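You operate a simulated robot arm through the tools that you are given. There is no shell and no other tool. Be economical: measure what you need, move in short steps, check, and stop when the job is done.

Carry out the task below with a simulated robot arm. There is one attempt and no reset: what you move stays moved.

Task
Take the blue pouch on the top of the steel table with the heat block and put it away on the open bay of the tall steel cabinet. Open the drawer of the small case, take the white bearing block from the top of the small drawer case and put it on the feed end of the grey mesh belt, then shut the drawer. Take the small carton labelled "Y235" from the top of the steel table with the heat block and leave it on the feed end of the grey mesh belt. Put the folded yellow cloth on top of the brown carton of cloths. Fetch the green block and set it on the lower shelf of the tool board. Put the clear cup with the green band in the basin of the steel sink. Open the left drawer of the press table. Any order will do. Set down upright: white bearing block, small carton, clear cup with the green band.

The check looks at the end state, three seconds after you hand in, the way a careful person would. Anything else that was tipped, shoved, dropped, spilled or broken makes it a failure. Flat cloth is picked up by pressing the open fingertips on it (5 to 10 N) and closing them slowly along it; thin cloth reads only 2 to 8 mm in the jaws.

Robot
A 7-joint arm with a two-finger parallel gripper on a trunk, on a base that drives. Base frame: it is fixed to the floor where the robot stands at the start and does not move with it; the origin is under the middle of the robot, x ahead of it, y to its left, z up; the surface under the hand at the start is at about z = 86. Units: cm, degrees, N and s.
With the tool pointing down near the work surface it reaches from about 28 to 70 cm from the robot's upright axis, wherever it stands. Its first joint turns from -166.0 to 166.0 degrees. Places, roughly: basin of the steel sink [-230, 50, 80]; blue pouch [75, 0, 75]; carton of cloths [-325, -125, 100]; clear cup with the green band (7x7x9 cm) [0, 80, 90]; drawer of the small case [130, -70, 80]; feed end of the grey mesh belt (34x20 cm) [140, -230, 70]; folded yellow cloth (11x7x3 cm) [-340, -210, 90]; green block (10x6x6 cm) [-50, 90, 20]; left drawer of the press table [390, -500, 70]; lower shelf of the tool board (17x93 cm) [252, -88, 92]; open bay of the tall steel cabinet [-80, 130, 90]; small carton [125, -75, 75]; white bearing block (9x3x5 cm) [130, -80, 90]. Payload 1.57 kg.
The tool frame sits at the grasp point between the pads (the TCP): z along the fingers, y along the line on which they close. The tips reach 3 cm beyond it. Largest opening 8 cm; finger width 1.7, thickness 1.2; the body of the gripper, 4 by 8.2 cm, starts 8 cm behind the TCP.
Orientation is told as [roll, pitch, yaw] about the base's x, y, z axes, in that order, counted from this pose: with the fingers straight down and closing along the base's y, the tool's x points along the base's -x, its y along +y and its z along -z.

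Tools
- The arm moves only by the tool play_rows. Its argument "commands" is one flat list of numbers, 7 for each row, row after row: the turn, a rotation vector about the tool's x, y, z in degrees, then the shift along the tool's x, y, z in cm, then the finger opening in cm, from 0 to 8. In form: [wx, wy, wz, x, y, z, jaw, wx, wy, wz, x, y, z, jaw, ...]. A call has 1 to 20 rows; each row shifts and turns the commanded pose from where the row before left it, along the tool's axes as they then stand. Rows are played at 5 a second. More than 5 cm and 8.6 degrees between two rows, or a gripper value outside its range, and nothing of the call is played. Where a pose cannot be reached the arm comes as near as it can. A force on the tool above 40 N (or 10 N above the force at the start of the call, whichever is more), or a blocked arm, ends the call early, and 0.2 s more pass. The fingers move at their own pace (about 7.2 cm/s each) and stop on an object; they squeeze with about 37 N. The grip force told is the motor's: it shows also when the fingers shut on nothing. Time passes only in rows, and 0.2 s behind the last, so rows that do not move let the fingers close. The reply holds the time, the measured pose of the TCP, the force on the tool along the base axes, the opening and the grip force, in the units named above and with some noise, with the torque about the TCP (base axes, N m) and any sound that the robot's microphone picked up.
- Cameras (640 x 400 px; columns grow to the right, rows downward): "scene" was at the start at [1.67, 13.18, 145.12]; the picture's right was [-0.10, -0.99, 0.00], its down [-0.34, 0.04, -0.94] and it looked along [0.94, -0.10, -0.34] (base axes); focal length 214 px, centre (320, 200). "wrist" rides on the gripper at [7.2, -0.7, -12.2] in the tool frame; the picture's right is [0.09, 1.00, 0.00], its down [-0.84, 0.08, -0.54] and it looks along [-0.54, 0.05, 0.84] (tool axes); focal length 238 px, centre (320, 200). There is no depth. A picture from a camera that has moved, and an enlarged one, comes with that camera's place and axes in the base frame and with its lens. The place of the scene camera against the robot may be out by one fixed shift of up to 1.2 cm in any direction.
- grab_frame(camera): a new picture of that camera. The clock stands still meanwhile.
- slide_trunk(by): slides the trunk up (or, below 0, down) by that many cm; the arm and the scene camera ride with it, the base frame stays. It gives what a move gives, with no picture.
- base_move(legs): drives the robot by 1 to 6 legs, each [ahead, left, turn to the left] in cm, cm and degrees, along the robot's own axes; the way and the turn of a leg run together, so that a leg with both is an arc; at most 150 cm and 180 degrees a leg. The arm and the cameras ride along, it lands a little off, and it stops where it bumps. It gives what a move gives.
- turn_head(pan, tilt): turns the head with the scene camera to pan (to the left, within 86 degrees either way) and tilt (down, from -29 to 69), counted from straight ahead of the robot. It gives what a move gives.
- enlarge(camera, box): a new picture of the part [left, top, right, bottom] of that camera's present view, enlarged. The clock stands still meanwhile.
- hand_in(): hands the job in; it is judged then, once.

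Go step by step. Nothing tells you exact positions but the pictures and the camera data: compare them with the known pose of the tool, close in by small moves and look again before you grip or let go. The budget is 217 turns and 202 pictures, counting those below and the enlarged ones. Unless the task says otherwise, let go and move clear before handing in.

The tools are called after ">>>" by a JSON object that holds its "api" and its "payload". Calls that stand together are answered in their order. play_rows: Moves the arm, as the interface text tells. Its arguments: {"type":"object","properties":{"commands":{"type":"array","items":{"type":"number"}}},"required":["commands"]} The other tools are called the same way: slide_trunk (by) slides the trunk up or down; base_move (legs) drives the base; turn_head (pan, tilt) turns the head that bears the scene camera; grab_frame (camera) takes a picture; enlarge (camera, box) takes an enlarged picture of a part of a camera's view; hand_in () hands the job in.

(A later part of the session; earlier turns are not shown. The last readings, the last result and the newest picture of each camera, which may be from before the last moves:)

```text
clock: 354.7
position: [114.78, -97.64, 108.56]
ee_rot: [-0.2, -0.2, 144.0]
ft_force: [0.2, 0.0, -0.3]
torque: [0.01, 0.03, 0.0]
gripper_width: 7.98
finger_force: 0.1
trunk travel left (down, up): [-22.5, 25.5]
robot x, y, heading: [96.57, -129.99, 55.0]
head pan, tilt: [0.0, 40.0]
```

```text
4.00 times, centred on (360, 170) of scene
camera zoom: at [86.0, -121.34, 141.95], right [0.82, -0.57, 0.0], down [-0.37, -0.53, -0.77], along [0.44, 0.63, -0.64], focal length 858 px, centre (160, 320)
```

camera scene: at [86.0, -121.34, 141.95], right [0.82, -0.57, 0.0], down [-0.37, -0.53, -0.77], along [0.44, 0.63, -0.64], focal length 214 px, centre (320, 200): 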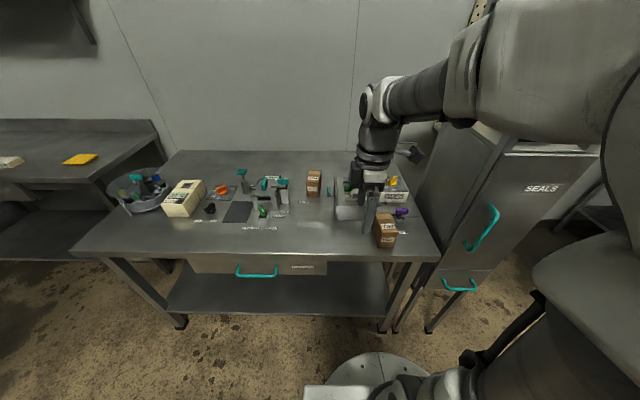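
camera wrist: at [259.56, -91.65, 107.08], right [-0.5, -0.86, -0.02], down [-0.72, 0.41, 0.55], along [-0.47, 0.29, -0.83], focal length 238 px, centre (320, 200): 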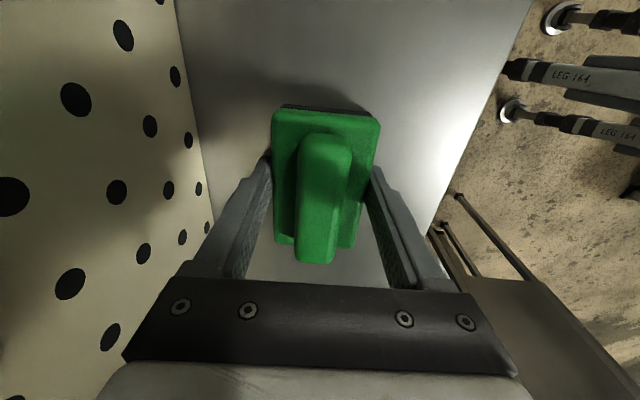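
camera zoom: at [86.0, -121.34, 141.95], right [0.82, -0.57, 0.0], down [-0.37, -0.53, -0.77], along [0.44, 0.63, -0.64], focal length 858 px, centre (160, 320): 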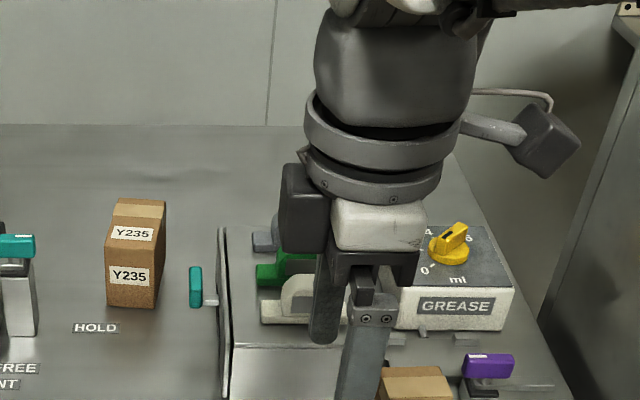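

Found: carton Y235 stands left of the case's drawer (which opens leftward with a teal knob), so the carton goes first. I reposition closer, rotate the jaws to close sideways and tilt forward 20°.

>>> {"api": "base_move", "payload": {"legs": [[0, 13, -0.7], [10, 0, 0]]}}

>>> {"api": "play_rows", "payload": {"commands": [0, 0, 8.2, 0, 0, 0, 8, 0, 0, 8.2, 0, 0, 0, 8, 0, 0, 8.2, 0, 0, 0, 8, 0, 0, 8.2, 0, 0, 0, 8, 0, 0, 8.2, 0, 0, 0, 8, 0, 0, 8.2, 0, 0, 0, 8, 0, 0, 8.2, 0, 0, 0, 8, 0, 0, 8.2, 0, 0, 0, 8, 0, 0, 8.2, 0, 0, 0, 8, 0, 0, 8.2, 0, 0, 0, 8, 0, 0, 8, 0, 0, 0, 8, 0, -7, 0, -4, 0, 0, 8, 0, -7, 0, -4, 0, 0, 8, 0, -6, 0, -4, 0, 0, 8, 0, 0, 0, -4, 0, 1.5, 8, 0, 0, 0, -4, 0, 1.5, 8, 0, 0, 0, 0, 0, 0, 8]}}

>>> {"api": "grab_frame", "payload": {"camera": "wrist"}}

>>> {"api": "enlarge", "payload": {"camera": "scene", "box": [220, 80, 460, 230]}}

```text
clock: 357.3
position: [110.48, -81.71, 108.5]
ee_rot: [-0.3, -0.1, 143.5]
ft_force: [-0.3, -0.2, 1.6]
torque: [0.0, -0.04, 0.01]
gripper_width: 8.01
finger_force: 0.0
trunk travel left (down, up): [-22.5, 25.5]
robot x, y, heading: [92.26, -113.72, 54.8]
head pan, tilt: [0.0, 40.0]
```

```text
clock: 360.9
position: [122.35, -65.25, 110.04]
ee_rot: [0.2, -20.3, 53.5]
ft_force: [-0.1, 0.8, -0.1]
torque: [0.01, 0.0, 0.06]
gripper_width: 8.01
finger_force: 0.0
trunk travel left (down, up): [-22.5, 25.5]
robot x, y, heading: [92.36, -114.09, 54.9]
head pan, tilt: [0.0, 40.0]
```

```text
66 pictures are left
camera wrist: at [116.45, -74.55, 118.95], right [-0.85, 0.52, -0.03], down [0.29, 0.53, 0.8], along [0.43, 0.67, -0.6], focal length 238 px, centre (320, 200)
```

wrist: 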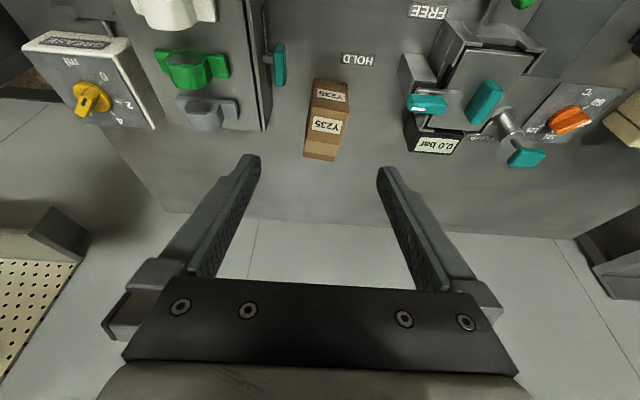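

```text
2.67 times, centred on (340, 155) of scene
camera zoom: at [81.48, -105.24, 141.95], right [0.81, -0.58, 0.0], down [-0.37, -0.52, -0.77], along [0.44, 0.62, -0.64], focal length 572 px, centre (267, 320)
```

zoom: 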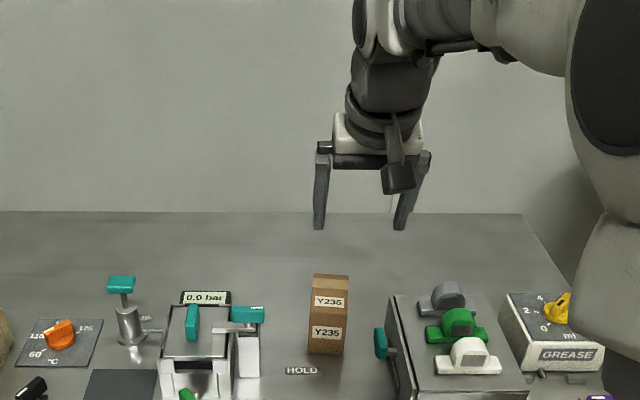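

Carton Y235: top z≈91, centre about (128,-56), rotated a few degrees. I move over it, align the yaw, and re-check.

>>> {"api": "play_rows", "payload": {"commands": [0, 0, 0, -1.2, 0.16, 3, 8, 0, 0, 0, -1.2, 0.16, 3, 8, 0, 0, 0, -1.2, 0.16, 3, 8, 0, 0, 0, -1.2, 0.16, 3, 8, 0, 0, 0, -1.2, 0.16, 3, 8, -2, 0, 5.6, 0, 0, 0, 8, 0, 0, 0, 0, 0, 0, 8]}}

>>> {"api": "grab_frame", "payload": {"camera": "wrist"}}

>>> {"api": "enlarge", "payload": {"camera": "scene", "box": [280, 120, 400, 220]}}

```text
clock: 362.5
position: [128.31, -55.92, 97.98]
ee_rot: [4.2, -20.1, 47.6]
ft_force: [-0.1, 0.3, 0.3]
torque: [-0.02, 0.02, 0.04]
gripper_width: 7.99
finger_force: 0.1
trunk travel left (down, up): [-22.5, 25.5]
robot x, y, heading: [92.3, -113.81, 54.7]
head pan, tilt: [0.0, 40.0]
```

```text
64 pictures are left
camera wrist: at [122.01, -65.07, 106.75], right [-0.81, 0.59, 0.04], down [0.38, 0.47, 0.8], along [0.45, 0.66, -0.6], focal length 238 px, centre (320, 200)
```

wrist: 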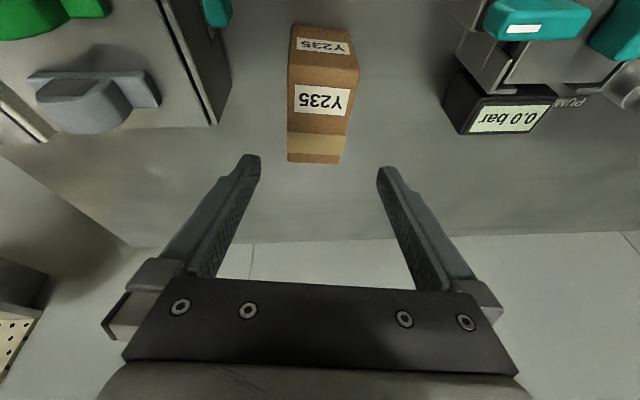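

```text
4.00 times, centred on (340, 170) of scene
camera zoom: at [81.47, -105.26, 141.95], right [0.81, -0.58, 0.0], down [-0.37, -0.52, -0.77], along [0.44, 0.62, -0.64], focal length 858 px, centre (240, 320)
```

zoom: 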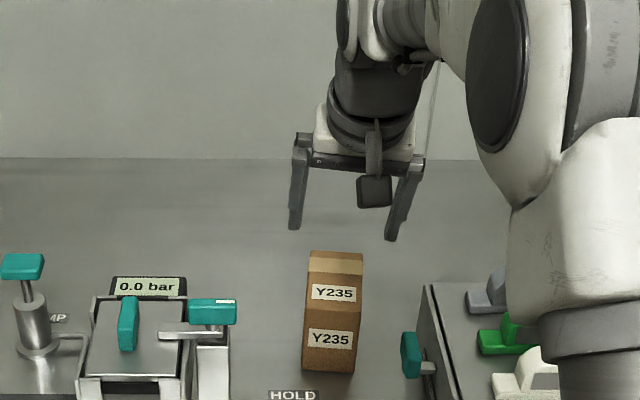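

I correct the small roll error and yaw a bit more to match the carton, then descend around it.

>>> {"api": "play_rows", "payload": {"commands": [0, 0, 5.5, 0, 0, 0, 8, 6, 0, 0, 0, 0, 0, 8, 0, 0, 0, 0, 0, 0, 8]}}

>>> {"api": "grab_frame", "payload": {"camera": "wrist"}}

```text
clock: 363.3
position: [128.35, -56.2, 97.98]
ee_rot: [0.1, -19.7, 41.6]
ft_force: [-0.9, 0.0, -0.1]
torque: [-0.02, 0.01, -0.04]
gripper_width: 8.01
finger_force: 0.1
trunk travel left (down, up): [-22.5, 25.5]
robot x, y, heading: [91.97, -114.08, 55.0]
head pan, tilt: [0.0, 40.0]
```

```text
62 pictures are left
camera wrist: at [120.63, -63.78, 106.95], right [-0.73, 0.69, -0.03], down [0.4, 0.46, 0.79], along [0.56, 0.56, -0.61], focal length 238 px, centre (320, 200)
```

wrist: 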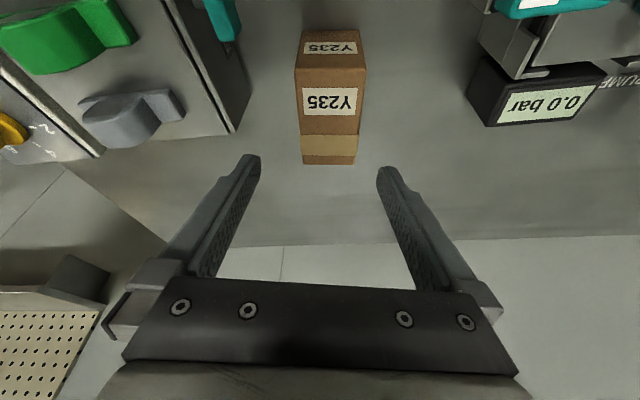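

>>> {"api": "play_rows", "payload": {"commands": [0, 0, 0, 1.1, 0.3, 2.7, 8, 0, 0, 0, 1.1, 0.27, 2.7, 8, 0, 0, 0, 1.1, 0, 2.7, 8, 0, 0, 0, 1.1, 0, 2.7, 8, 0, 0, 0, 0, 0, 0, 8]}}

>>> {"api": "grab_frame", "payload": {"camera": "wrist"}}

```text
clock: 364.5
position: [127.59, -55.92, 86.45]
ee_rot: [0.1, -19.7, 41.7]
ft_force: [-0.3, 0.8, 0.6]
torque: [-0.01, -0.02, -0.02]
gripper_width: 8.02
finger_force: 0.0
trunk travel left (down, up): [-22.5, 25.5]
robot x, y, heading: [92.43, -114.21, 54.5]
head pan, tilt: [0.0, 40.0]
```

```text
61 pictures are left
camera wrist: at [119.77, -63.63, 95.51], right [-0.73, 0.69, -0.03], down [0.4, 0.46, 0.79], along [0.56, 0.56, -0.61], focal length 238 px, centre (320, 200)
```

wrist: 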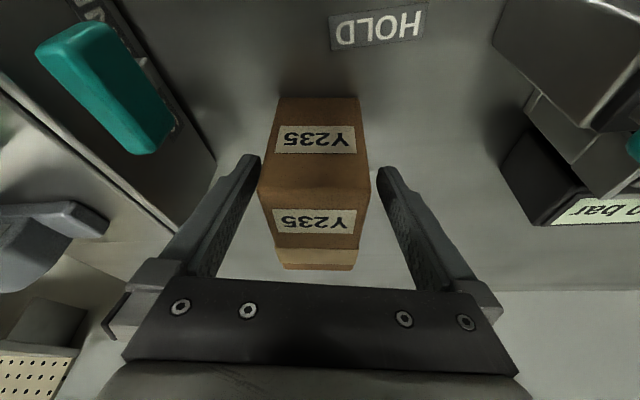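

The carton is between the pads. Close and lift.

>>> {"api": "play_rows", "payload": {"commands": [0, 0, 0, 0, 0, 0, 7, 0, 0, 0, 0, 0, 0, 6, 0, 0, 0, 0, 0, 0, 5, 0, 0, 0, 0, 0, 0, 4, 0, 0, 0, 0, 0, 0, 3, 0, 0, 0, 0, 0, 0, 3, 0, 0, 0, -0.7, 0, -1.9, 3, 0, 0, 0, -1, 0, -2.8, 3, 0, 0, 0, -1, 0, -2.8, 3, 0, 0, 0, -1.4, 0, -3.8, 3, 0, 0, 0, -1.4, 0, -3.8, 3, 0, 0, 0, 0, 0, 0, 3]}}

>>> {"api": "grab_frame", "payload": {"camera": "wrist"}}

>>> {"api": "enlarge", "payload": {"camera": "scene", "box": [220, 80, 460, 230]}}

```text
clock: 367.1
position: [127.54, -55.86, 102.11]
ee_rot: [0.2, -19.7, 41.8]
ft_force: [-0.5, -0.2, -2.6]
torque: [-0.04, 0.0, -0.01]
gripper_width: 5.64
finger_force: 36.9
trunk travel left (down, up): [-22.5, 25.5]
robot x, y, heading: [92.39, -114.0, 54.5]
head pan, tilt: [0.0, 40.0]
```

```text
60 pictures are left
camera wrist: at [119.76, -63.6, 111.16], right [-0.73, 0.68, -0.03], down [0.4, 0.46, 0.79], along [0.56, 0.56, -0.61], focal length 238 px, centre (320, 200)
```

wrist: 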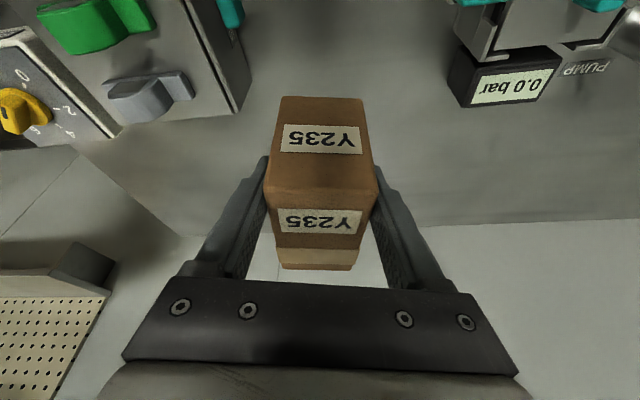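

```text
2.67 times, centred on (340, 155) of scene
camera zoom: at [81.48, -105.25, 141.95], right [0.81, -0.58, 0.0], down [-0.37, -0.52, -0.77], along [0.44, 0.62, -0.64], focal length 572 px, centre (267, 320)
```

zoom: 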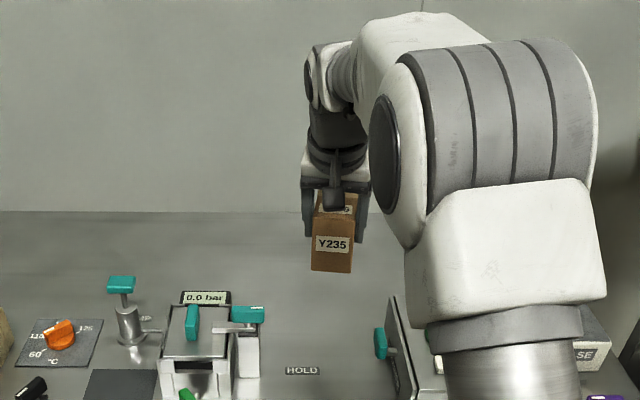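

Carton secured. Pull back over the aisle, turn around to face the belt machine side, and look.

>>> {"api": "play_rows", "payload": {"commands": [0, 0, 0, 3.6, 0, -2.5, 3, 0, 0, 0, 4.2, -0.6, -2.4, 3, 0, 0, 0, 4.2, -0.6, -1.5, 3, 0, 0, 0, 4.2, -0.6, -1.5, 3, 0, 0, 0, 4.2, -0.6, -1.5, 3, 0, 0, 0, 4.2, -0.6, -1.5, 3, 0, 0, 0, 0, 0, 0, 3]}}

>>> {"api": "base_move", "payload": {"legs": [[-6, 0, 0], [0, 0, 179], [0, 45, 0]]}}

>>> {"api": "turn_head", "payload": {"pan": 50, "tilt": 30}}

>>> {"api": "grab_frame", "payload": {"camera": "scene"}}

```text
clock: 368.7
position: [109.57, -76.0, 104.51]
ee_rot: [0.1, -19.6, 41.7]
ft_force: [-0.6, -0.6, -3.3]
torque: [-0.08, 0.04, -0.02]
gripper_width: 5.65
finger_force: 37.4
trunk travel left (down, up): [-22.5, 25.5]
robot x, y, heading: [91.96, -114.04, 54.7]
head pan, tilt: [0.0, 40.0]
```

```text
clock: 382.5
position: [93.08, -184.4, 104.52]
ee_rot: [0.1, -19.6, -150.8]
ft_force: [0.0, -0.3, -2.2]
torque: [0.05, -0.05, 0.0]
gripper_width: 5.61
finger_force: 37.1
trunk travel left (down, up): [-22.5, 25.5]
robot x, y, heading: [118.18, -150.97, -138.3]
head pan, tilt: [0.0, 40.0]
```

```text
clock: 383.6
position: [93.02, -184.51, 104.43]
ee_rot: [0.0, -19.6, -150.8]
ft_force: [0.2, 0.1, -3.0]
torque: [-0.01, -0.06, -0.01]
gripper_width: 5.59
finger_force: 37.3
trunk travel left (down, up): [-22.5, 25.5]
robot x, y, heading: [118.19, -151.08, -138.3]
head pan, tilt: [50.0, 30.0]
```

```text
58 pictures are left
camera scene: at [134.26, -165.15, 143.48], right [-1.0, -0.03, 0.0], down [-0.02, 0.5, -0.87], along [0.03, -0.87, -0.5], focal length 214 px, centre (320, 200)
```

scene: 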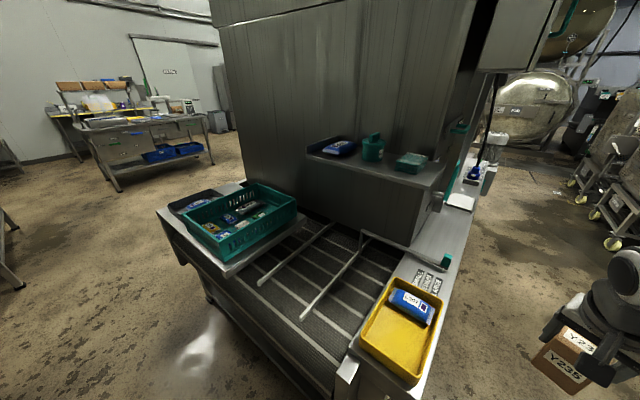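

The mesh belt's feed lane lies between two guide rods (t≈237…260, n≈-88…-122, z≈70), matching the given spot. I align the base facing the belt.

>>> {"api": "base_move", "payload": {"legs": [[-5, 0, 12.6], [0, 63, 0]]}}

>>> {"api": "turn_head", "payload": {"pan": 0, "tilt": 45}}

>>> {"api": "grab_frame", "payload": {"camera": "scene"}}

>>> {"api": "grab_frame", "payload": {"camera": "wrist"}}

```text
clock: 389.8
position: [155.18, -221.88, 104.35]
ee_rot: [0.1, -19.6, -138.5]
ft_force: [0.0, 0.4, -3.3]
torque: [0.06, -0.05, 0.0]
gripper_width: 5.58
finger_force: 36.9
trunk travel left (down, up): [-22.5, 25.5]
robot x, y, heading: [172.81, -184.15, -125.8]
head pan, tilt: [50.0, 30.0]
```

```text
clock: 391.0
position: [155.35, -221.86, 104.45]
ee_rot: [0.1, -19.7, -138.5]
ft_force: [-0.5, -0.6, -3.1]
torque: [0.05, -0.07, 0.0]
gripper_width: 5.57
finger_force: 36.4
trunk travel left (down, up): [-22.5, 25.5]
robot x, y, heading: [172.47, -184.21, -125.7]
head pan, tilt: [0.0, 45.0]
```

```text
57 pictures are left
camera scene: at [184.43, -192.22, 141.22], right [-0.81, 0.58, 0.0], down [0.41, 0.57, -0.71], along [-0.41, -0.58, -0.71], focal length 214 px, centre (320, 200)
```

scene: 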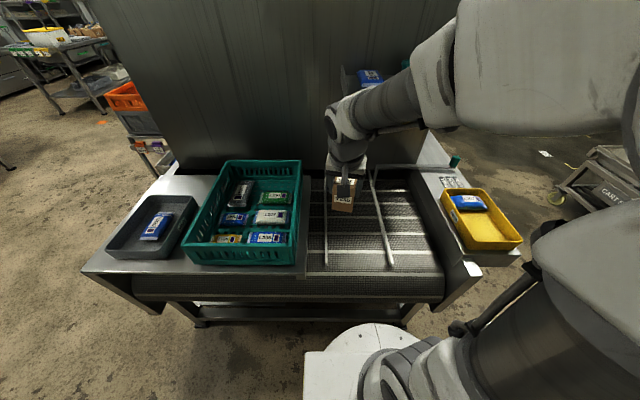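

```text
56 pictures are left
camera wrist: at [162.84, -214.15, 113.44], right [0.73, -0.69, -0.03], down [-0.4, -0.46, 0.79], along [-0.56, -0.56, -0.61], focal length 238 px, centre (320, 200)
```

wrist: 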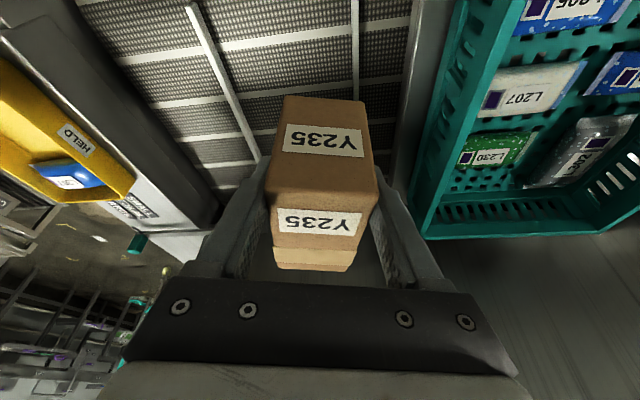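

I position the carton above the lane (t≈248, n≈-108) and lower partway.

>>> {"api": "play_rows", "payload": {"commands": [0, 0, 0, -3.7, -0.68, 1.32, 3, 0, 0, 0, -3.7, -0.68, 1.32, 3, 0, 0, 0, -3.7, -0.68, 1.32, 3, 0, 0, 0, -3.7, -0.68, 1.32, 3, 0, 0, 0, -3.7, -0.68, 1.32, 3, 0, 0, 0, 1.2, 0, 3.4, 3, 0, 0, 0, 1.2, 0, 3.4, 3, 0, 0, 0, 1.2, 0, 3.4, 3, 0, 0, 0, 1.2, 0, 3.4, 3, 0, 0, 0, 1.2, 0, 3.4, 3, 0, 0, 0, 0, 0, 0, 3]}}

>>> {"api": "grab_frame", "payload": {"camera": "scene"}}

>>> {"api": "grab_frame", "payload": {"camera": "wrist"}}

```text
clock: 393.4
position: [137.95, -232.45, 86.5]
ee_rot: [0.0, -19.6, -138.5]
ft_force: [0.3, 0.2, -2.9]
torque: [0.03, -0.04, -0.01]
gripper_width: 5.6
finger_force: 37.2
trunk travel left (down, up): [-22.5, 25.5]
robot x, y, heading: [172.81, -184.0, -125.7]
head pan, tilt: [0.0, 45.0]
```

```text
55 pictures are left
camera scene: at [184.42, -192.23, 141.22], right [-0.81, 0.58, 0.0], down [0.41, 0.57, -0.71], along [-0.41, -0.57, -0.71], focal length 214 px, centre (320, 200)
```

scene: 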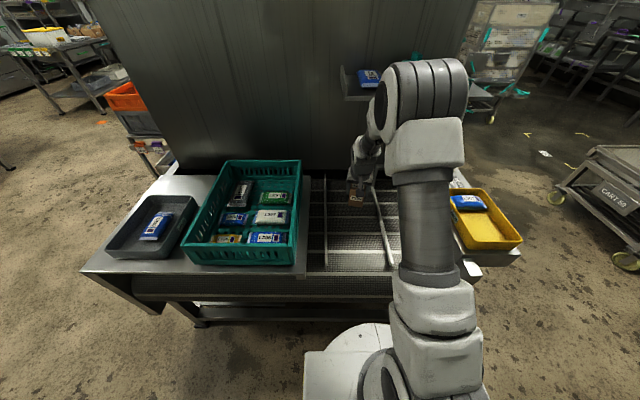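

```text
54 pictures are left
camera wrist: at [145.66, -224.65, 95.47], right [0.73, -0.69, -0.03], down [-0.4, -0.46, 0.79], along [-0.56, -0.56, -0.61], focal length 238 px, centre (320, 200)
```

wrist: 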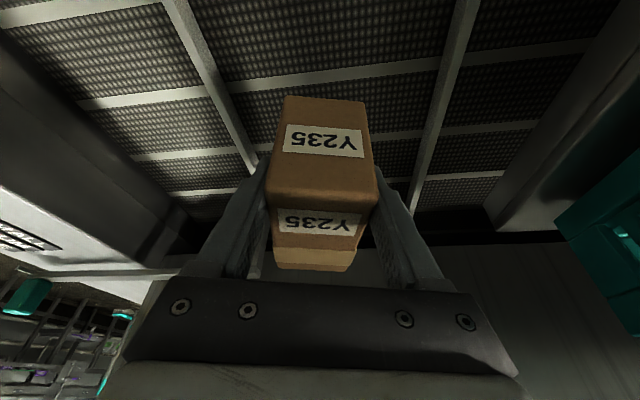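

Between the rods. Lower to contact.

>>> {"api": "play_rows", "payload": {"commands": [0, 0, 0, 1.2, 0, 3.3, 3, 0, 0, 0, 1.2, 0, 3.3, 3, 0, 0, 0, 0.4, 0, 1, 3, 0, 0, 0, 0.17, 0, 0.47, 3, 0, 0, 0, 0.17, 0, 0.47, 3, 0, 0, 0, 0.17, 0, 0.47, 3, 0, 0, 0, 0.17, 0, 0.47, 3, 0, 0, 0, 0.17, 0, 0.47, 3, 0, 0, 0, 0.17, 0, 0.47, 3, 0, 0, 0, 0.17, 0, 0.47, 3, 0, 0, 0, 0, 0, 0, 3]}}

>>> {"api": "grab_frame", "payload": {"camera": "wrist"}}

```text
clock: 395.2
position: [138.09, -232.57, 76.51]
ee_rot: [0.2, -20.2, -138.4]
ft_force: [3.3, 3.5, 20.4]
torque: [0.72, -0.54, 0.0]
gripper_width: 5.58
finger_force: 37.4
trunk travel left (down, up): [-22.5, 25.5]
robot x, y, heading: [172.65, -184.11, -125.8]
head pan, tilt: [0.0, 45.0]
stopped in row 9: the force on the tool passed its limit at 44 N (the readings are from after the stop); the commanded pose is now the measured one
```

```text
53 pictures are left
camera wrist: at [145.88, -224.71, 85.32], right [0.73, -0.69, -0.03], down [-0.4, -0.45, 0.8], along [-0.56, -0.57, -0.6], focal length 238 px, centre (320, 200)
```

wrist: 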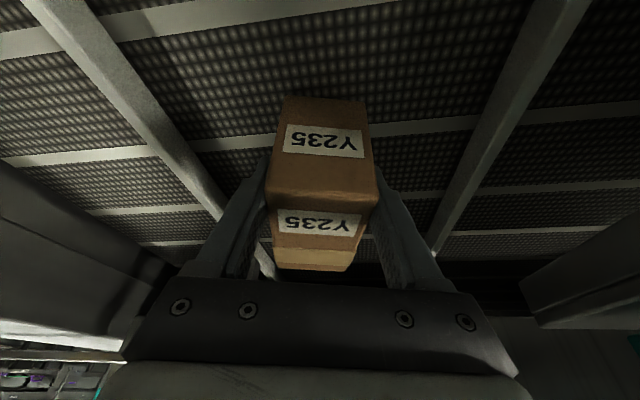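

Carton is standing on the belt. Release and withdraw along the tool axis.

>>> {"api": "play_rows", "payload": {"commands": [0, 0, 0, 0, 0, -0.15, 5.9, 0, 0, 0, 0, 0, 0, 6.6, 0, 0, 0, 0, 0, 0, 7.4, 0, 0, 0, 0, 0, 0, 8, 0, 0, 0, 0, 0, 0, 8, 0, 0, 0, 0, 0, -2, 8, 0, 0, 0, 0, 0, -4, 8, 0, 0, 0, 0, 0, -4.5, 8, 0, 0, 0, 0, 0, -4.5, 8, 0, 0, 0, 0, 0, -4.5, 8, 0, 0, 0, 0, 0, -4.5, 8, 0, 0, 0, 0, 0, -4.5, 8, 0, 0, 0, 0, 0, 0, 8]}}

>>> {"api": "grab_frame", "payload": {"camera": "wrist"}}

```text
clock: 398.0
position: [145.59, -225.96, 103.13]
ee_rot: [0.1, -20.0, -138.4]
ft_force: [0.1, 0.3, -0.1]
torque: [0.01, 0.05, 0.0]
gripper_width: 8.0
finger_force: 0.0
trunk travel left (down, up): [-22.5, 25.5]
robot x, y, heading: [172.85, -183.72, -125.5]
head pan, tilt: [0.0, 45.0]
```

```text
52 pictures are left
camera wrist: at [153.27, -218.28, 112.08], right [0.73, -0.69, -0.03], down [-0.4, -0.46, 0.8], along [-0.56, -0.57, -0.6], focal length 238 px, centre (320, 200)
```

wrist: 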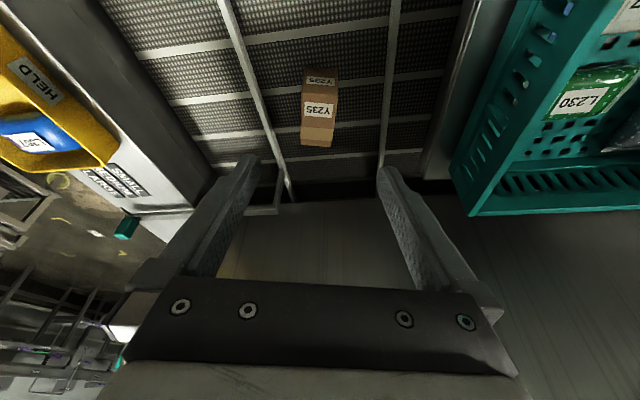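

The carton stands upright on the belt. Next, the small case: straighten and rotate the tool, then drive back facing it.

>>> {"api": "play_rows", "payload": {"commands": [0, 7, 0, 3, 0, 0, 8, 0, 7, 0, 3, 0, -1, 8, 0, 6, 0, 3, 0, -1, 8, 0, 0, -7.9, 0, 0, 0, 8, 0, 0, -7.9, 0, 0, 0, 8, 0, 0, -7.9, 0, 0, 0, 8, 0, 0, -7.9, 0, 0, 0, 8, 0, 0, -7.9, 0, 0, 0, 8, 0, 0, -7.9, 0, 0, 0, 8, 0, 0, -7.9, 0, 0, 0, 8, 0, 0, -7.9, 0, 0, 0, 8, 0, 0, -7.9, 0, 0, 0, 8, 0, 0, -7.9, 0, 0, 0, 8, 0, 0, -7.9, 0, 0, 0, 8, 0, 0, -7.9, 0, 0, 0, 8, 0, 0, -7.9, 0, 0, 0, 8, 0, 0, 0, 0, 0, 0, 8]}}

>>> {"api": "base_move", "payload": {"legs": [[0, 0, -90], [98, 0, 0], [0, 0, -90]]}}

>>> {"api": "turn_head", "payload": {"pan": 0, "tilt": 40}}

>>> {"api": "enlarge", "payload": {"camera": "scene", "box": [240, 100, 480, 250]}}

```text
clock: 401.6
position: [152.29, -219.85, 103.03]
ee_rot: [0.0, -0.1, -35.6]
ft_force: [0.0, -0.1, 0.4]
torque: [-0.04, -0.02, 0.05]
gripper_width: 8.0
finger_force: 0.0
trunk travel left (down, up): [-22.5, 25.5]
robot x, y, heading: [172.63, -183.78, -125.8]
head pan, tilt: [0.0, 45.0]
```

```text
clock: 418.6
position: [114.77, -91.69, 103.15]
ee_rot: [-0.1, 0.0, 144.8]
ft_force: [-0.5, -0.9, 0.1]
torque: [-0.02, 0.02, 0.01]
gripper_width: 8.0
finger_force: 0.1
trunk travel left (down, up): [-22.5, 25.5]
robot x, y, heading: [94.33, -127.63, 55.0]
head pan, tilt: [0.0, 45.0]
```

```text
clock: 419.2
position: [114.7, -91.76, 103.07]
ee_rot: [0.0, -0.1, 144.8]
ft_force: [0.8, 0.1, 0.2]
torque: [-0.01, -0.01, 0.05]
gripper_width: 8.02
finger_force: 0.1
trunk travel left (down, up): [-22.5, 25.5]
robot x, y, heading: [94.4, -127.93, 55.1]
head pan, tilt: [0.0, 40.0]
```

```text
2.67 times, centred on (360, 175) of scene
camera zoom: at [83.74, -119.05, 141.95], right [0.82, -0.58, 0.0], down [-0.37, -0.53, -0.77], along [0.44, 0.63, -0.64], focal length 572 px, centre (213, 267)
```

zoom: 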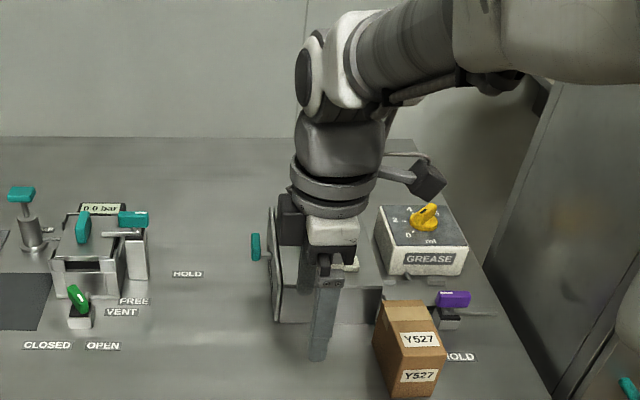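

Knob located at about (128.3,-66.4,88.5). I move closer and bring the hand above it.

>>> {"api": "base_move", "payload": {"legs": [[9, 0, -0.6]]}}

>>> {"api": "play_rows", "payload": {"commands": [0, 0, 0, -0.8, -3.9, 0, 8, 0, 0, 0, -0.8, -3.9, 0, 8, 0, 0, 0, -0.8, -3.9, 0, 8, 0, 0, 0, -0.8, -3.9, 0, 6, 0, 0, 0, -0.5, -3.9, 0, 5, 0, 0, 0, 0, 0, 0, 5]}}

>>> {"api": "grab_frame", "payload": {"camera": "wrist"}}

>>> {"api": "enlarge", "payload": {"camera": "scene", "box": [280, 120, 440, 220]}}

```text
clock: 420.5
position: [119.98, -84.74, 103.13]
ee_rot: [0.0, -0.1, 144.2]
ft_force: [0.2, 1.1, -0.4]
torque: [0.0, 0.01, 0.0]
gripper_width: 7.99
finger_force: 0.1
trunk travel left (down, up): [-22.5, 25.5]
robot x, y, heading: [99.74, -120.39, 54.6]
head pan, tilt: [0.0, 40.0]
```

```text
clock: 421.9
position: [128.5, -66.7, 103.11]
ee_rot: [0.0, -0.1, 144.3]
ft_force: [-0.3, -0.5, 0.3]
torque: [0.02, 0.02, 0.0]
gripper_width: 5.0
finger_force: 0.1
trunk travel left (down, up): [-22.5, 25.5]
robot x, y, heading: [99.48, -120.36, 54.2]
head pan, tilt: [0.0, 40.0]
```

```text
50 pictures are left
camera wrist: at [134.61, -70.39, 115.21], right [-0.51, -0.86, 0.0], down [-0.72, 0.43, 0.54], along [-0.47, 0.28, -0.84], focal length 238 px, centre (320, 200)
```

wrist: 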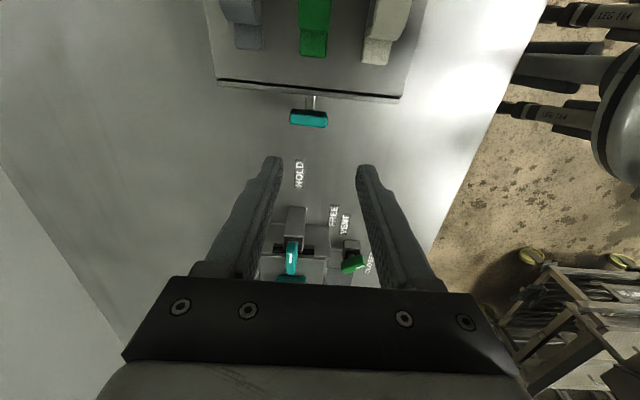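

```text
4.00 times, centred on (360, 170) of scene
camera zoom: at [88.98, -111.71, 141.95], right [0.81, -0.58, 0.0], down [-0.38, -0.52, -0.77], along [0.45, 0.62, -0.64], focal length 858 px, centre (160, 320)
```

zoom: 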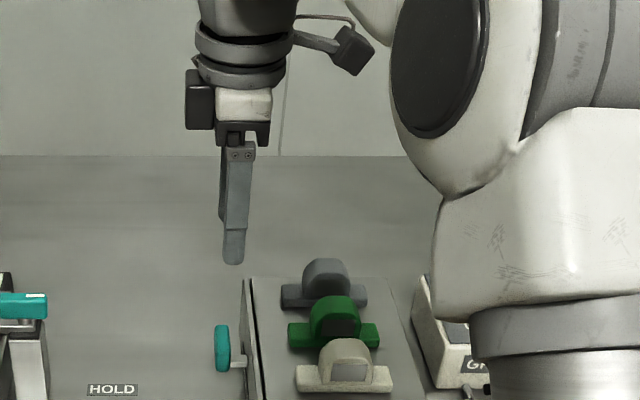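

The knob is a teal crossbar 4.5 cm long (along n) at (129.2,-65.9). I descend around it with the jaws open along its length and grip.

>>> {"api": "play_rows", "payload": {"commands": [0, 0, 0, 0, -1, 3, 7, 0, 0, 0, 0, 0, 4, 7.5, 0, 0, 0, 0, 0, 4, 7.5, 0, 0, 0, 0, 0, 3, 7.5, 0, 0, 0, 0, 0, 0.9, 7.5, 0, 0, 0, 0, 0, 0, 7.5]}}

>>> {"api": "grab_frame", "payload": {"camera": "wrist"}}

```text
clock: 423.3
position: [128.91, -65.85, 88.38]
ee_rot: [0.1, -0.2, 144.2]
ft_force: [-0.2, 0.1, -0.7]
torque: [0.02, 0.0, -0.02]
gripper_width: 7.47
finger_force: 0.1
trunk travel left (down, up): [-22.5, 25.5]
robot x, y, heading: [99.7, -120.54, 54.2]
head pan, tilt: [0.0, 40.0]
```

```text
48 pictures are left
camera wrist: at [135.1, -69.52, 100.54], right [-0.51, -0.86, 0.0], down [-0.72, 0.43, 0.54], along [-0.47, 0.28, -0.84], focal length 238 px, centre (320, 200)
```

wrist: 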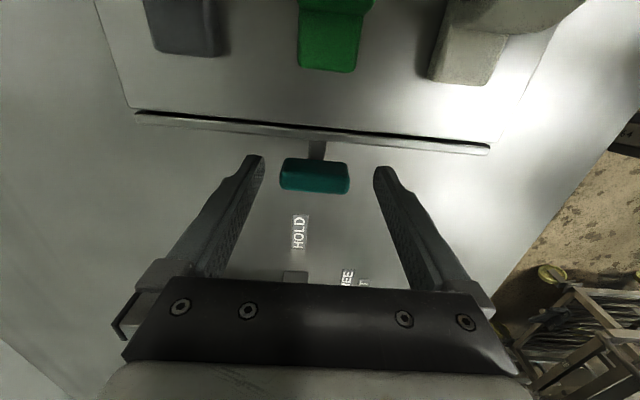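

Knob between the fingers. Close on it and pull toward the left by 7 cm, gently.

>>> {"api": "play_rows", "payload": {"commands": [0, 0, 0, 0, 0, 0, 6, 0, 0, 0, 0, 0, 0, 4.5, 0, 0, 0, 0, 0, 0, 3.5, 0, 0, 0, 0, 0, 0, 3.5, 0, 0, 0, -0.7, 0, 0, 3.5, 0, 0, 0, -0.8, 0, 0, 3.5, 0, 0, 0, -1, 0, 0, 3.5, 0, 0, 0, -1, 0, 0, 3.5, 0, 0, 0, -1.2, 0, 0, 3.5, 0, 0, 0, -1.2, 0, 0, 3.5, 0, 0, 0, -1.2, 0, 0, 3.5, 0, 0, 0, 0, 0, 0, 3.5]}}

>>> {"api": "grab_frame", "payload": {"camera": "wrist"}}

>>> {"api": "enlarge", "payload": {"camera": "scene", "box": [260, 120, 420, 220]}}

```text
clock: 425.9
position: [123.22, -61.58, 88.23]
ee_rot: [-0.1, -0.1, 144.3]
ft_force: [9.2, 13.5, 8.8]
torque: [0.29, -0.21, -0.03]
gripper_width: 4.9
finger_force: 7.8
trunk travel left (down, up): [-22.5, 25.5]
robot x, y, heading: [99.79, -120.11, 54.4]
head pan, tilt: [0.0, 40.0]
```

```text
47 pictures are left
camera wrist: at [129.37, -65.3, 100.3], right [-0.51, -0.86, 0.0], down [-0.72, 0.42, 0.54], along [-0.47, 0.28, -0.84], focal length 238 px, centre (320, 200)
```

wrist: 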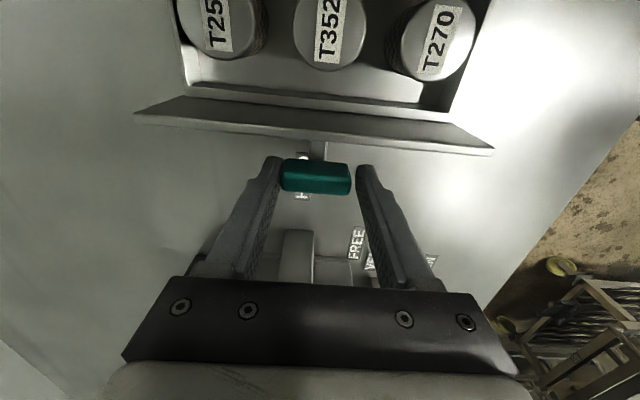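

```text
4.00 times, centred on (340, 170) of scene
camera zoom: at [89.01, -111.69, 141.96], right [0.81, -0.58, 0.0], down [-0.38, -0.52, -0.77], along [0.45, 0.62, -0.64], focal length 858 px, centre (240, 320)
```

zoom: 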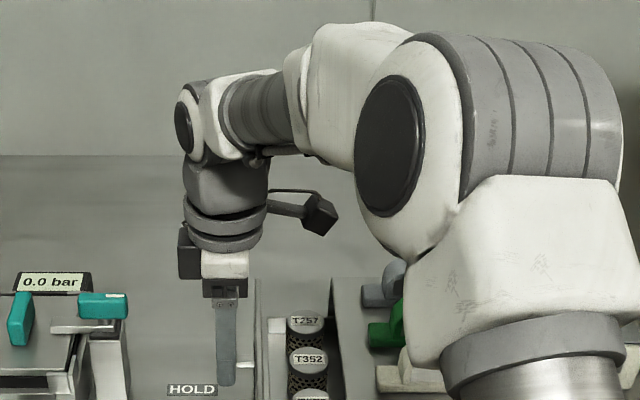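

The drawer slid open 7 cm (vials inside) and the case stayed put. I open it slightly more, release, and rise.

>>> {"api": "play_rows", "payload": {"commands": [0, 0, 0, -0.8, 0, 0, 3.5, 0, 0, 0, -0.8, 0, 0, 3.5, 0, 0, 0, -0.8, 0, 0, 3.5, 0, 0, 0, 0, 0, 0, 5, 0, 0, 0, 0, 0, 0, 6.5, 0, 0, 0, 0, 0, 0, 7.5, 0, 0, 0, 0, 0, -3, 7.5, 0, 0, 0, 0, 0, -4, 7.5, 0, 0, 0, 0, 0, -4, 7.5, 0, 0, 0, 0, 0, -4, 8, 0, 0, 0, 0, 0, 0, 8]}}

>>> {"api": "grab_frame", "payload": {"camera": "wrist"}}

```text
clock: 428.3
position: [121.43, -60.2, 103.19]
ee_rot: [0.1, -0.1, 144.2]
ft_force: [-0.3, -0.5, -0.7]
torque: [0.04, 0.0, 0.02]
gripper_width: 7.99
finger_force: 0.0
trunk travel left (down, up): [-22.5, 25.5]
robot x, y, heading: [99.51, -120.42, 54.1]
head pan, tilt: [0.0, 40.0]
```

```text
45 pictures are left
camera wrist: at [127.64, -63.91, 115.19], right [-0.51, -0.86, 0.0], down [-0.72, 0.43, 0.54], along [-0.47, 0.28, -0.84], focal length 238 px, centre (320, 200)
```

wrist: 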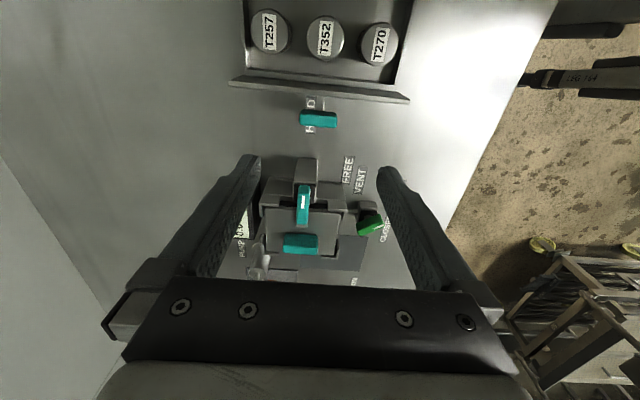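

Drawer is open. Now move above the white bearing block on top of the case for a look.

>>> {"api": "play_rows", "payload": {"commands": [0, 0, 0, 4, 1.2, 0, 8, 0, 0, 0, 4, 1.2, 0, 8, 0, 0, 0, 4, 1.2, 0, 8, 0, 0, 0, 4, 1.2, 0, 6, 0, 0, 0, 4, 1.2, 0, 5, 0, 0, 0, 0, 0, 0, 5]}}

>>> {"api": "grab_frame", "payload": {"camera": "wrist"}}

```text
clock: 429.7
position: [134.22, -76.97, 103.42]
ee_rot: [-0.1, -0.1, 144.1]
ft_force: [0.5, 0.4, -0.6]
torque: [0.02, 0.0, 0.01]
gripper_width: 4.97
finger_force: 0.0
trunk travel left (down, up): [-22.5, 25.5]
robot x, y, heading: [99.29, -120.27, 54.1]
head pan, tilt: [0.0, 40.0]
```

```text
44 pictures are left
camera wrist: at [140.39, -80.63, 115.57], right [-0.51, -0.86, 0.0], down [-0.72, 0.43, 0.54], along [-0.47, 0.28, -0.84], focal length 238 px, centre (320, 200)
```

wrist: 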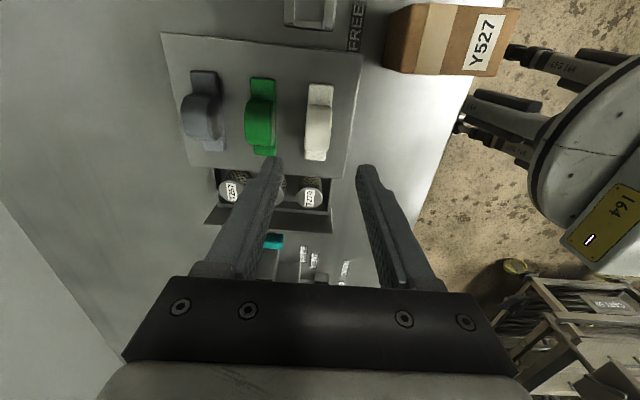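

White block centred at about (134.8,-77.1). Descend partway with jaws 5 cm open and check the clearance to the green one.

>>> {"api": "play_rows", "payload": {"commands": [0, 0, 0, 0.6, 0, 3, 5, 0, 0, 0, 0, 0, 2.5, 5, 0, 0, 0, 0, 0, 2, 5, 0, 0, 0, 0, 0, 0, 5]}}

>>> {"api": "grab_frame", "payload": {"camera": "wrist"}}

```text
clock: 430.7
position: [134.79, -77.27, 95.78]
ee_rot: [0.0, -0.1, 144.3]
ft_force: [0.5, -0.6, -0.1]
torque: [0.03, -0.02, 0.02]
gripper_width: 4.99
finger_force: 0.1
trunk travel left (down, up): [-22.5, 25.5]
robot x, y, heading: [99.6, -120.62, 54.1]
head pan, tilt: [0.0, 40.0]
```

```text
43 pictures are left
camera wrist: at [140.93, -80.91, 107.96], right [-0.51, -0.86, 0.0], down [-0.72, 0.43, 0.54], along [-0.47, 0.28, -0.84], focal length 238 px, centre (320, 200)
```

wrist: 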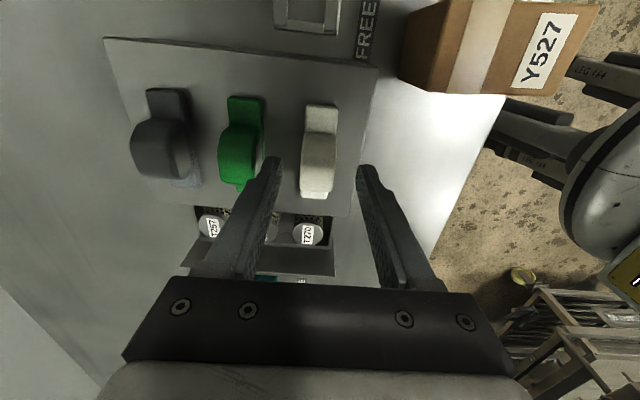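

>>> {"api": "play_rows", "payload": {"commands": [0, 0, 0, 0.2, 0, 1.5, 5, 0, 0, 0, 0, 0, 1, 5, 0, 0, 0, 0, 0, 0.6, 5, 0, 0, 0, 0, 0, 0.5, 5, 0, 0, 0, 0, 0, 0.5, 5, 0, 0, 0, 0, 0, 0.5, 5, 0, 0, 0, 0, 0, 0.5, 5, 0, 0, 0, 0, 0, 0, 5]}}

>>> {"api": "grab_frame", "payload": {"camera": "wrist"}}

```text
clock: 432.5
position: [134.7, -77.24, 90.8]
ee_rot: [-0.3, 0.1, 144.2]
ft_force: [-0.9, -0.4, 20.3]
torque: [-0.57, 0.33, -0.02]
gripper_width: 5.06
finger_force: 0.5
trunk travel left (down, up): [-22.5, 25.5]
robot x, y, heading: [99.75, -120.61, 54.2]
head pan, tilt: [0.0, 40.0]
```

```text
42 pictures are left
camera wrist: at [140.92, -81.05, 102.93], right [-0.51, -0.86, -0.01], down [-0.73, 0.42, 0.54], along [-0.46, 0.28, -0.84], focal length 238 px, centre (320, 200)
```

wrist: 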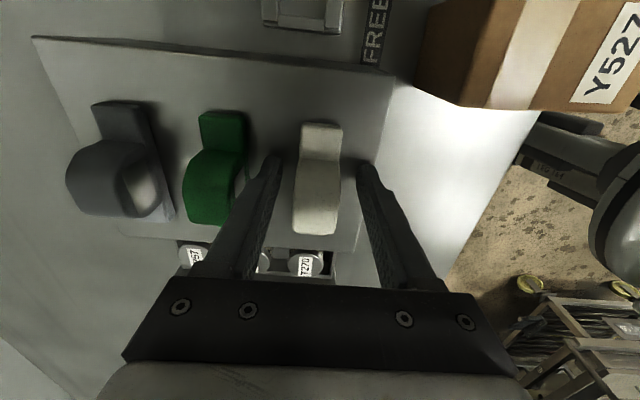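

Tips are on the case top either side. Close and lift.

>>> {"api": "play_rows", "payload": {"commands": [0, 0, 0, 0, 0, -0.5, 5, 0, 0, 0, 0, 0, 0, 4, 0, 0, 0, 0, 0, 0, 3, 0, 0, 0, 0, 0, 0, 2, 0, 0, 0, 0, 0, 0, 1.5, 0, 0, 0, 0, 0, 0, 1.5, 0, 0, 0, 0, 0, -2, 1.5, 0, 0, 0, 0, 0, -4, 1.5, 0, 0, 0, 0, 0, -4, 1.5, 0, 0, 0, 0, 0, -4, 1.5, 0, 0, 0, 0, 0, 0, 1.5]}}

>>> {"api": "grab_frame", "payload": {"camera": "wrist"}}

```text
clock: 434.9
position: [134.77, -77.36, 104.86]
ee_rot: [0.0, 0.0, 144.2]
ft_force: [0.1, 0.5, -1.9]
torque: [0.03, -0.03, -0.01]
gripper_width: 2.57
finger_force: 36.9
trunk travel left (down, up): [-22.5, 25.5]
robot x, y, heading: [99.71, -120.09, 54.3]
head pan, tilt: [0.0, 40.0]
```

```text
41 pictures are left
camera wrist: at [140.91, -81.03, 116.95], right [-0.51, -0.86, 0.0], down [-0.72, 0.43, 0.54], along [-0.47, 0.28, -0.84], focal length 238 px, centre (320, 200)
```

wrist: 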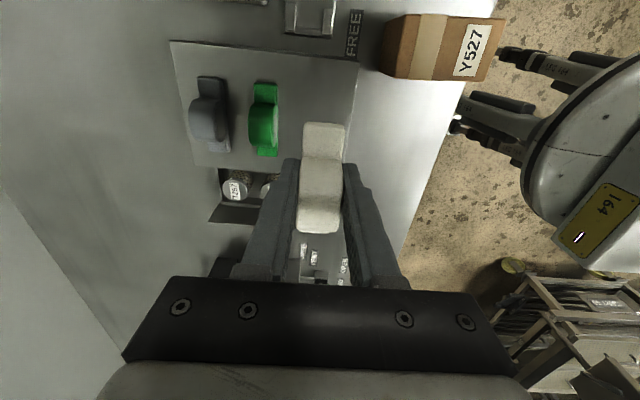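

White block held. Retract, and drive to the belt again (via aisle, arm pointing along the aisle).

>>> {"api": "play_rows", "payload": {"commands": [0, 0, 0, 0, 4, 0, 1.5, 0, 0, 0, 0, 4, 0, 1.5, 0, 0, 0, 0, 4, 0, 1.5, 0, 0, 0, 0, 4, 0, 1.5, 0, 0, 0, 0, 2, 0, 1.5, 0, 0, 0, 0, 0, 0, 1.5]}}

>>> {"api": "base_move", "payload": {"legs": [[-8, 0, 0], [0, 0, -90], [96, 0, 0], [0, 0, -90]]}}

>>> {"api": "turn_head", "payload": {"pan": 0, "tilt": 45}}

>>> {"api": "grab_frame", "payload": {"camera": "scene"}}

```text
clock: 436.3
position: [123.95, -92.07, 104.76]
ee_rot: [-0.1, 0.0, 144.2]
ft_force: [-0.6, 0.0, -1.4]
torque: [-0.01, -0.01, 0.01]
gripper_width: 2.54
finger_force: 36.8
trunk travel left (down, up): [-22.5, 25.5]
robot x, y, heading: [99.39, -120.47, 54.2]
head pan, tilt: [0.0, 40.0]
```

```text
clock: 454.1
position: [147.87, -210.31, 104.76]
ee_rot: [0.0, -0.1, -38.6]
ft_force: [0.1, -0.6, -1.3]
torque: [0.02, 0.01, -0.02]
gripper_width: 2.58
finger_force: 36.8
trunk travel left (down, up): [-22.5, 25.5]
robot x, y, heading: [173.76, -182.93, -128.8]
head pan, tilt: [0.0, 40.0]
```

```text
clock: 454.8
position: [147.84, -210.31, 104.72]
ee_rot: [-0.1, -0.1, -38.6]
ft_force: [-0.3, -0.4, -1.3]
torque: [-0.01, -0.02, 0.0]
gripper_width: 2.57
finger_force: 37.2
trunk travel left (down, up): [-22.5, 25.5]
robot x, y, heading: [173.64, -183.56, -128.8]
head pan, tilt: [0.0, 45.0]
```

```text
40 pictures are left
camera scene: at [184.88, -191.71, 141.23], right [-0.78, 0.62, 0.0], down [0.44, 0.55, -0.71], along [-0.44, -0.55, -0.71], focal length 214 px, centre (320, 200)
```

scene: 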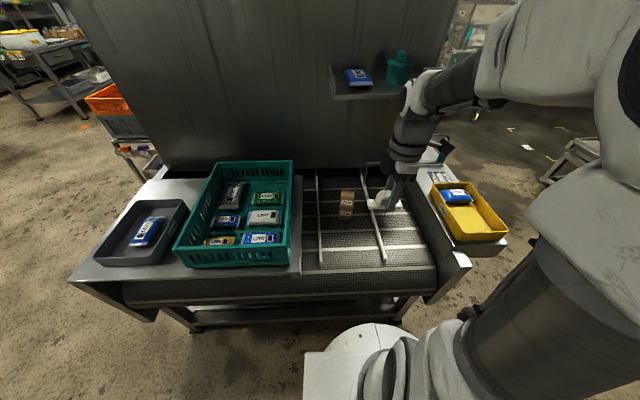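

Carton stands fine in the lane. I bring the white block to t≈248, n≈-95 (in front of the carton) and lower.

>>> {"api": "play_rows", "payload": {"commands": [0, 0, 0, -1.9, -3.4, 0, 1.5, 0, 0, 0, -1.9, -3.4, 0, 1.5, 0, 0, 0, -1.8, -3.4, 0, 1.5, 0, 0, 0, 0, 0, 4.4, 1.5, 0, 0, 0, 0, 0, 4.4, 1.5, 0, 0, 0, 0, 0, 4.4, 1.5, 0, 0, 0, 0, 0, 4.4, 1.5, 0, 0, 0, 0, 0, 4.4, 1.5, 0, 0, 0, 0, 0, 0, 1.5]}}

>>> {"api": "grab_frame", "payload": {"camera": "wrist"}}

>>> {"api": "enlarge", "payload": {"camera": "scene", "box": [280, 120, 440, 280]}}

```text
clock: 456.8
position: [146.23, -221.9, 82.75]
ee_rot: [-0.1, -0.1, -38.5]
ft_force: [0.1, 0.5, -1.4]
torque: [0.01, -0.01, 0.0]
gripper_width: 2.57
finger_force: 36.4
trunk travel left (down, up): [-22.5, 25.5]
robot x, y, heading: [173.52, -183.21, -128.4]
head pan, tilt: [0.0, 45.0]
```

```text
39 pictures are left
camera wrist: at [140.15, -217.86, 94.78], right [0.55, 0.84, 0.0], down [0.7, -0.46, 0.54], along [0.45, -0.3, -0.84], focal length 238 px, centre (320, 200)
```

wrist: 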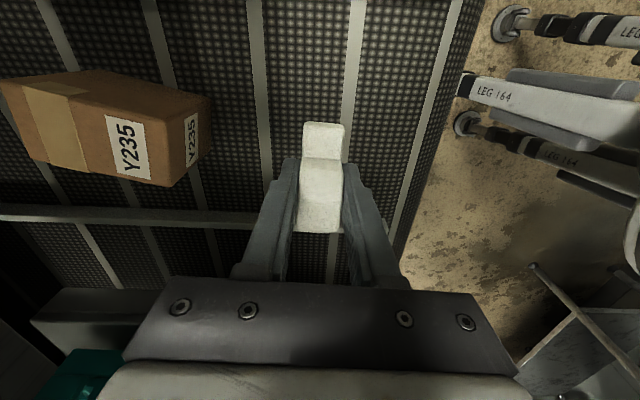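

```text
2.50 times, centred on (360, 200) of scene
camera zoom: at [184.88, -191.72, 141.22], right [-0.78, 0.62, 0.0], down [0.44, 0.55, -0.71], along [-0.44, -0.55, -0.71], focal length 536 px, centre (220, 200)
```

zoom: 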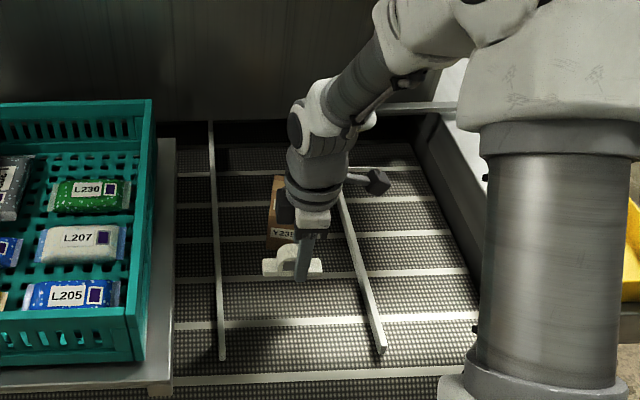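

>>> {"api": "play_rows", "payload": {"commands": [0, 0, 0, 0, 0, 4, 1.5, 0, 0, 0, 0, 0, 3.5, 1.5, 0, 0, 0, 0, 0, 1, 1.5, 0, 0, 0, 0, 0, 0.5, 1.5, 0, 0, 0, 0, 0, 0.4, 1.5, 0, 0, 0, 0, 0, 0.4, 1.5, 0, 0, 0, 0, 0, 0.4, 1.5, 0, 0, 0, 0, 0, 0.4, 1.5, 0, 0, 0, 0, 0, 0, 1.5]}}

>>> {"api": "grab_frame", "payload": {"camera": "wrist"}}

```text
clock: 458.4
position: [145.96, -221.78, 73.06]
ee_rot: [-0.5, 0.1, -38.4]
ft_force: [4.7, 7.4, 23.2]
torque: [0.19, -0.61, 0.11]
gripper_width: 2.55
finger_force: 36.4
trunk travel left (down, up): [-22.5, 25.5]
robot x, y, heading: [173.52, -182.99, -128.7]
head pan, tilt: [0.0, 45.0]
stopped in row 8: the force on the tool passed its limit at 72 N (the readings are from after the stop); the commanded pose is now the measured one
```

```text
37 pictures are left
camera wrist: at [139.85, -217.88, 85.13], right [0.55, 0.84, -0.01], down [0.71, -0.46, 0.54], along [0.45, -0.3, -0.84], focal length 238 px, centre (320, 200)
```

wrist: 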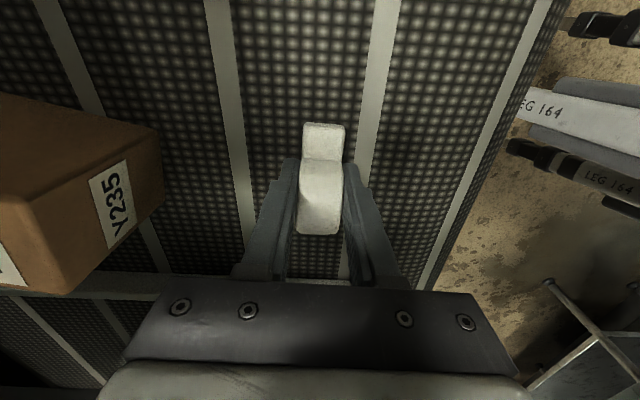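

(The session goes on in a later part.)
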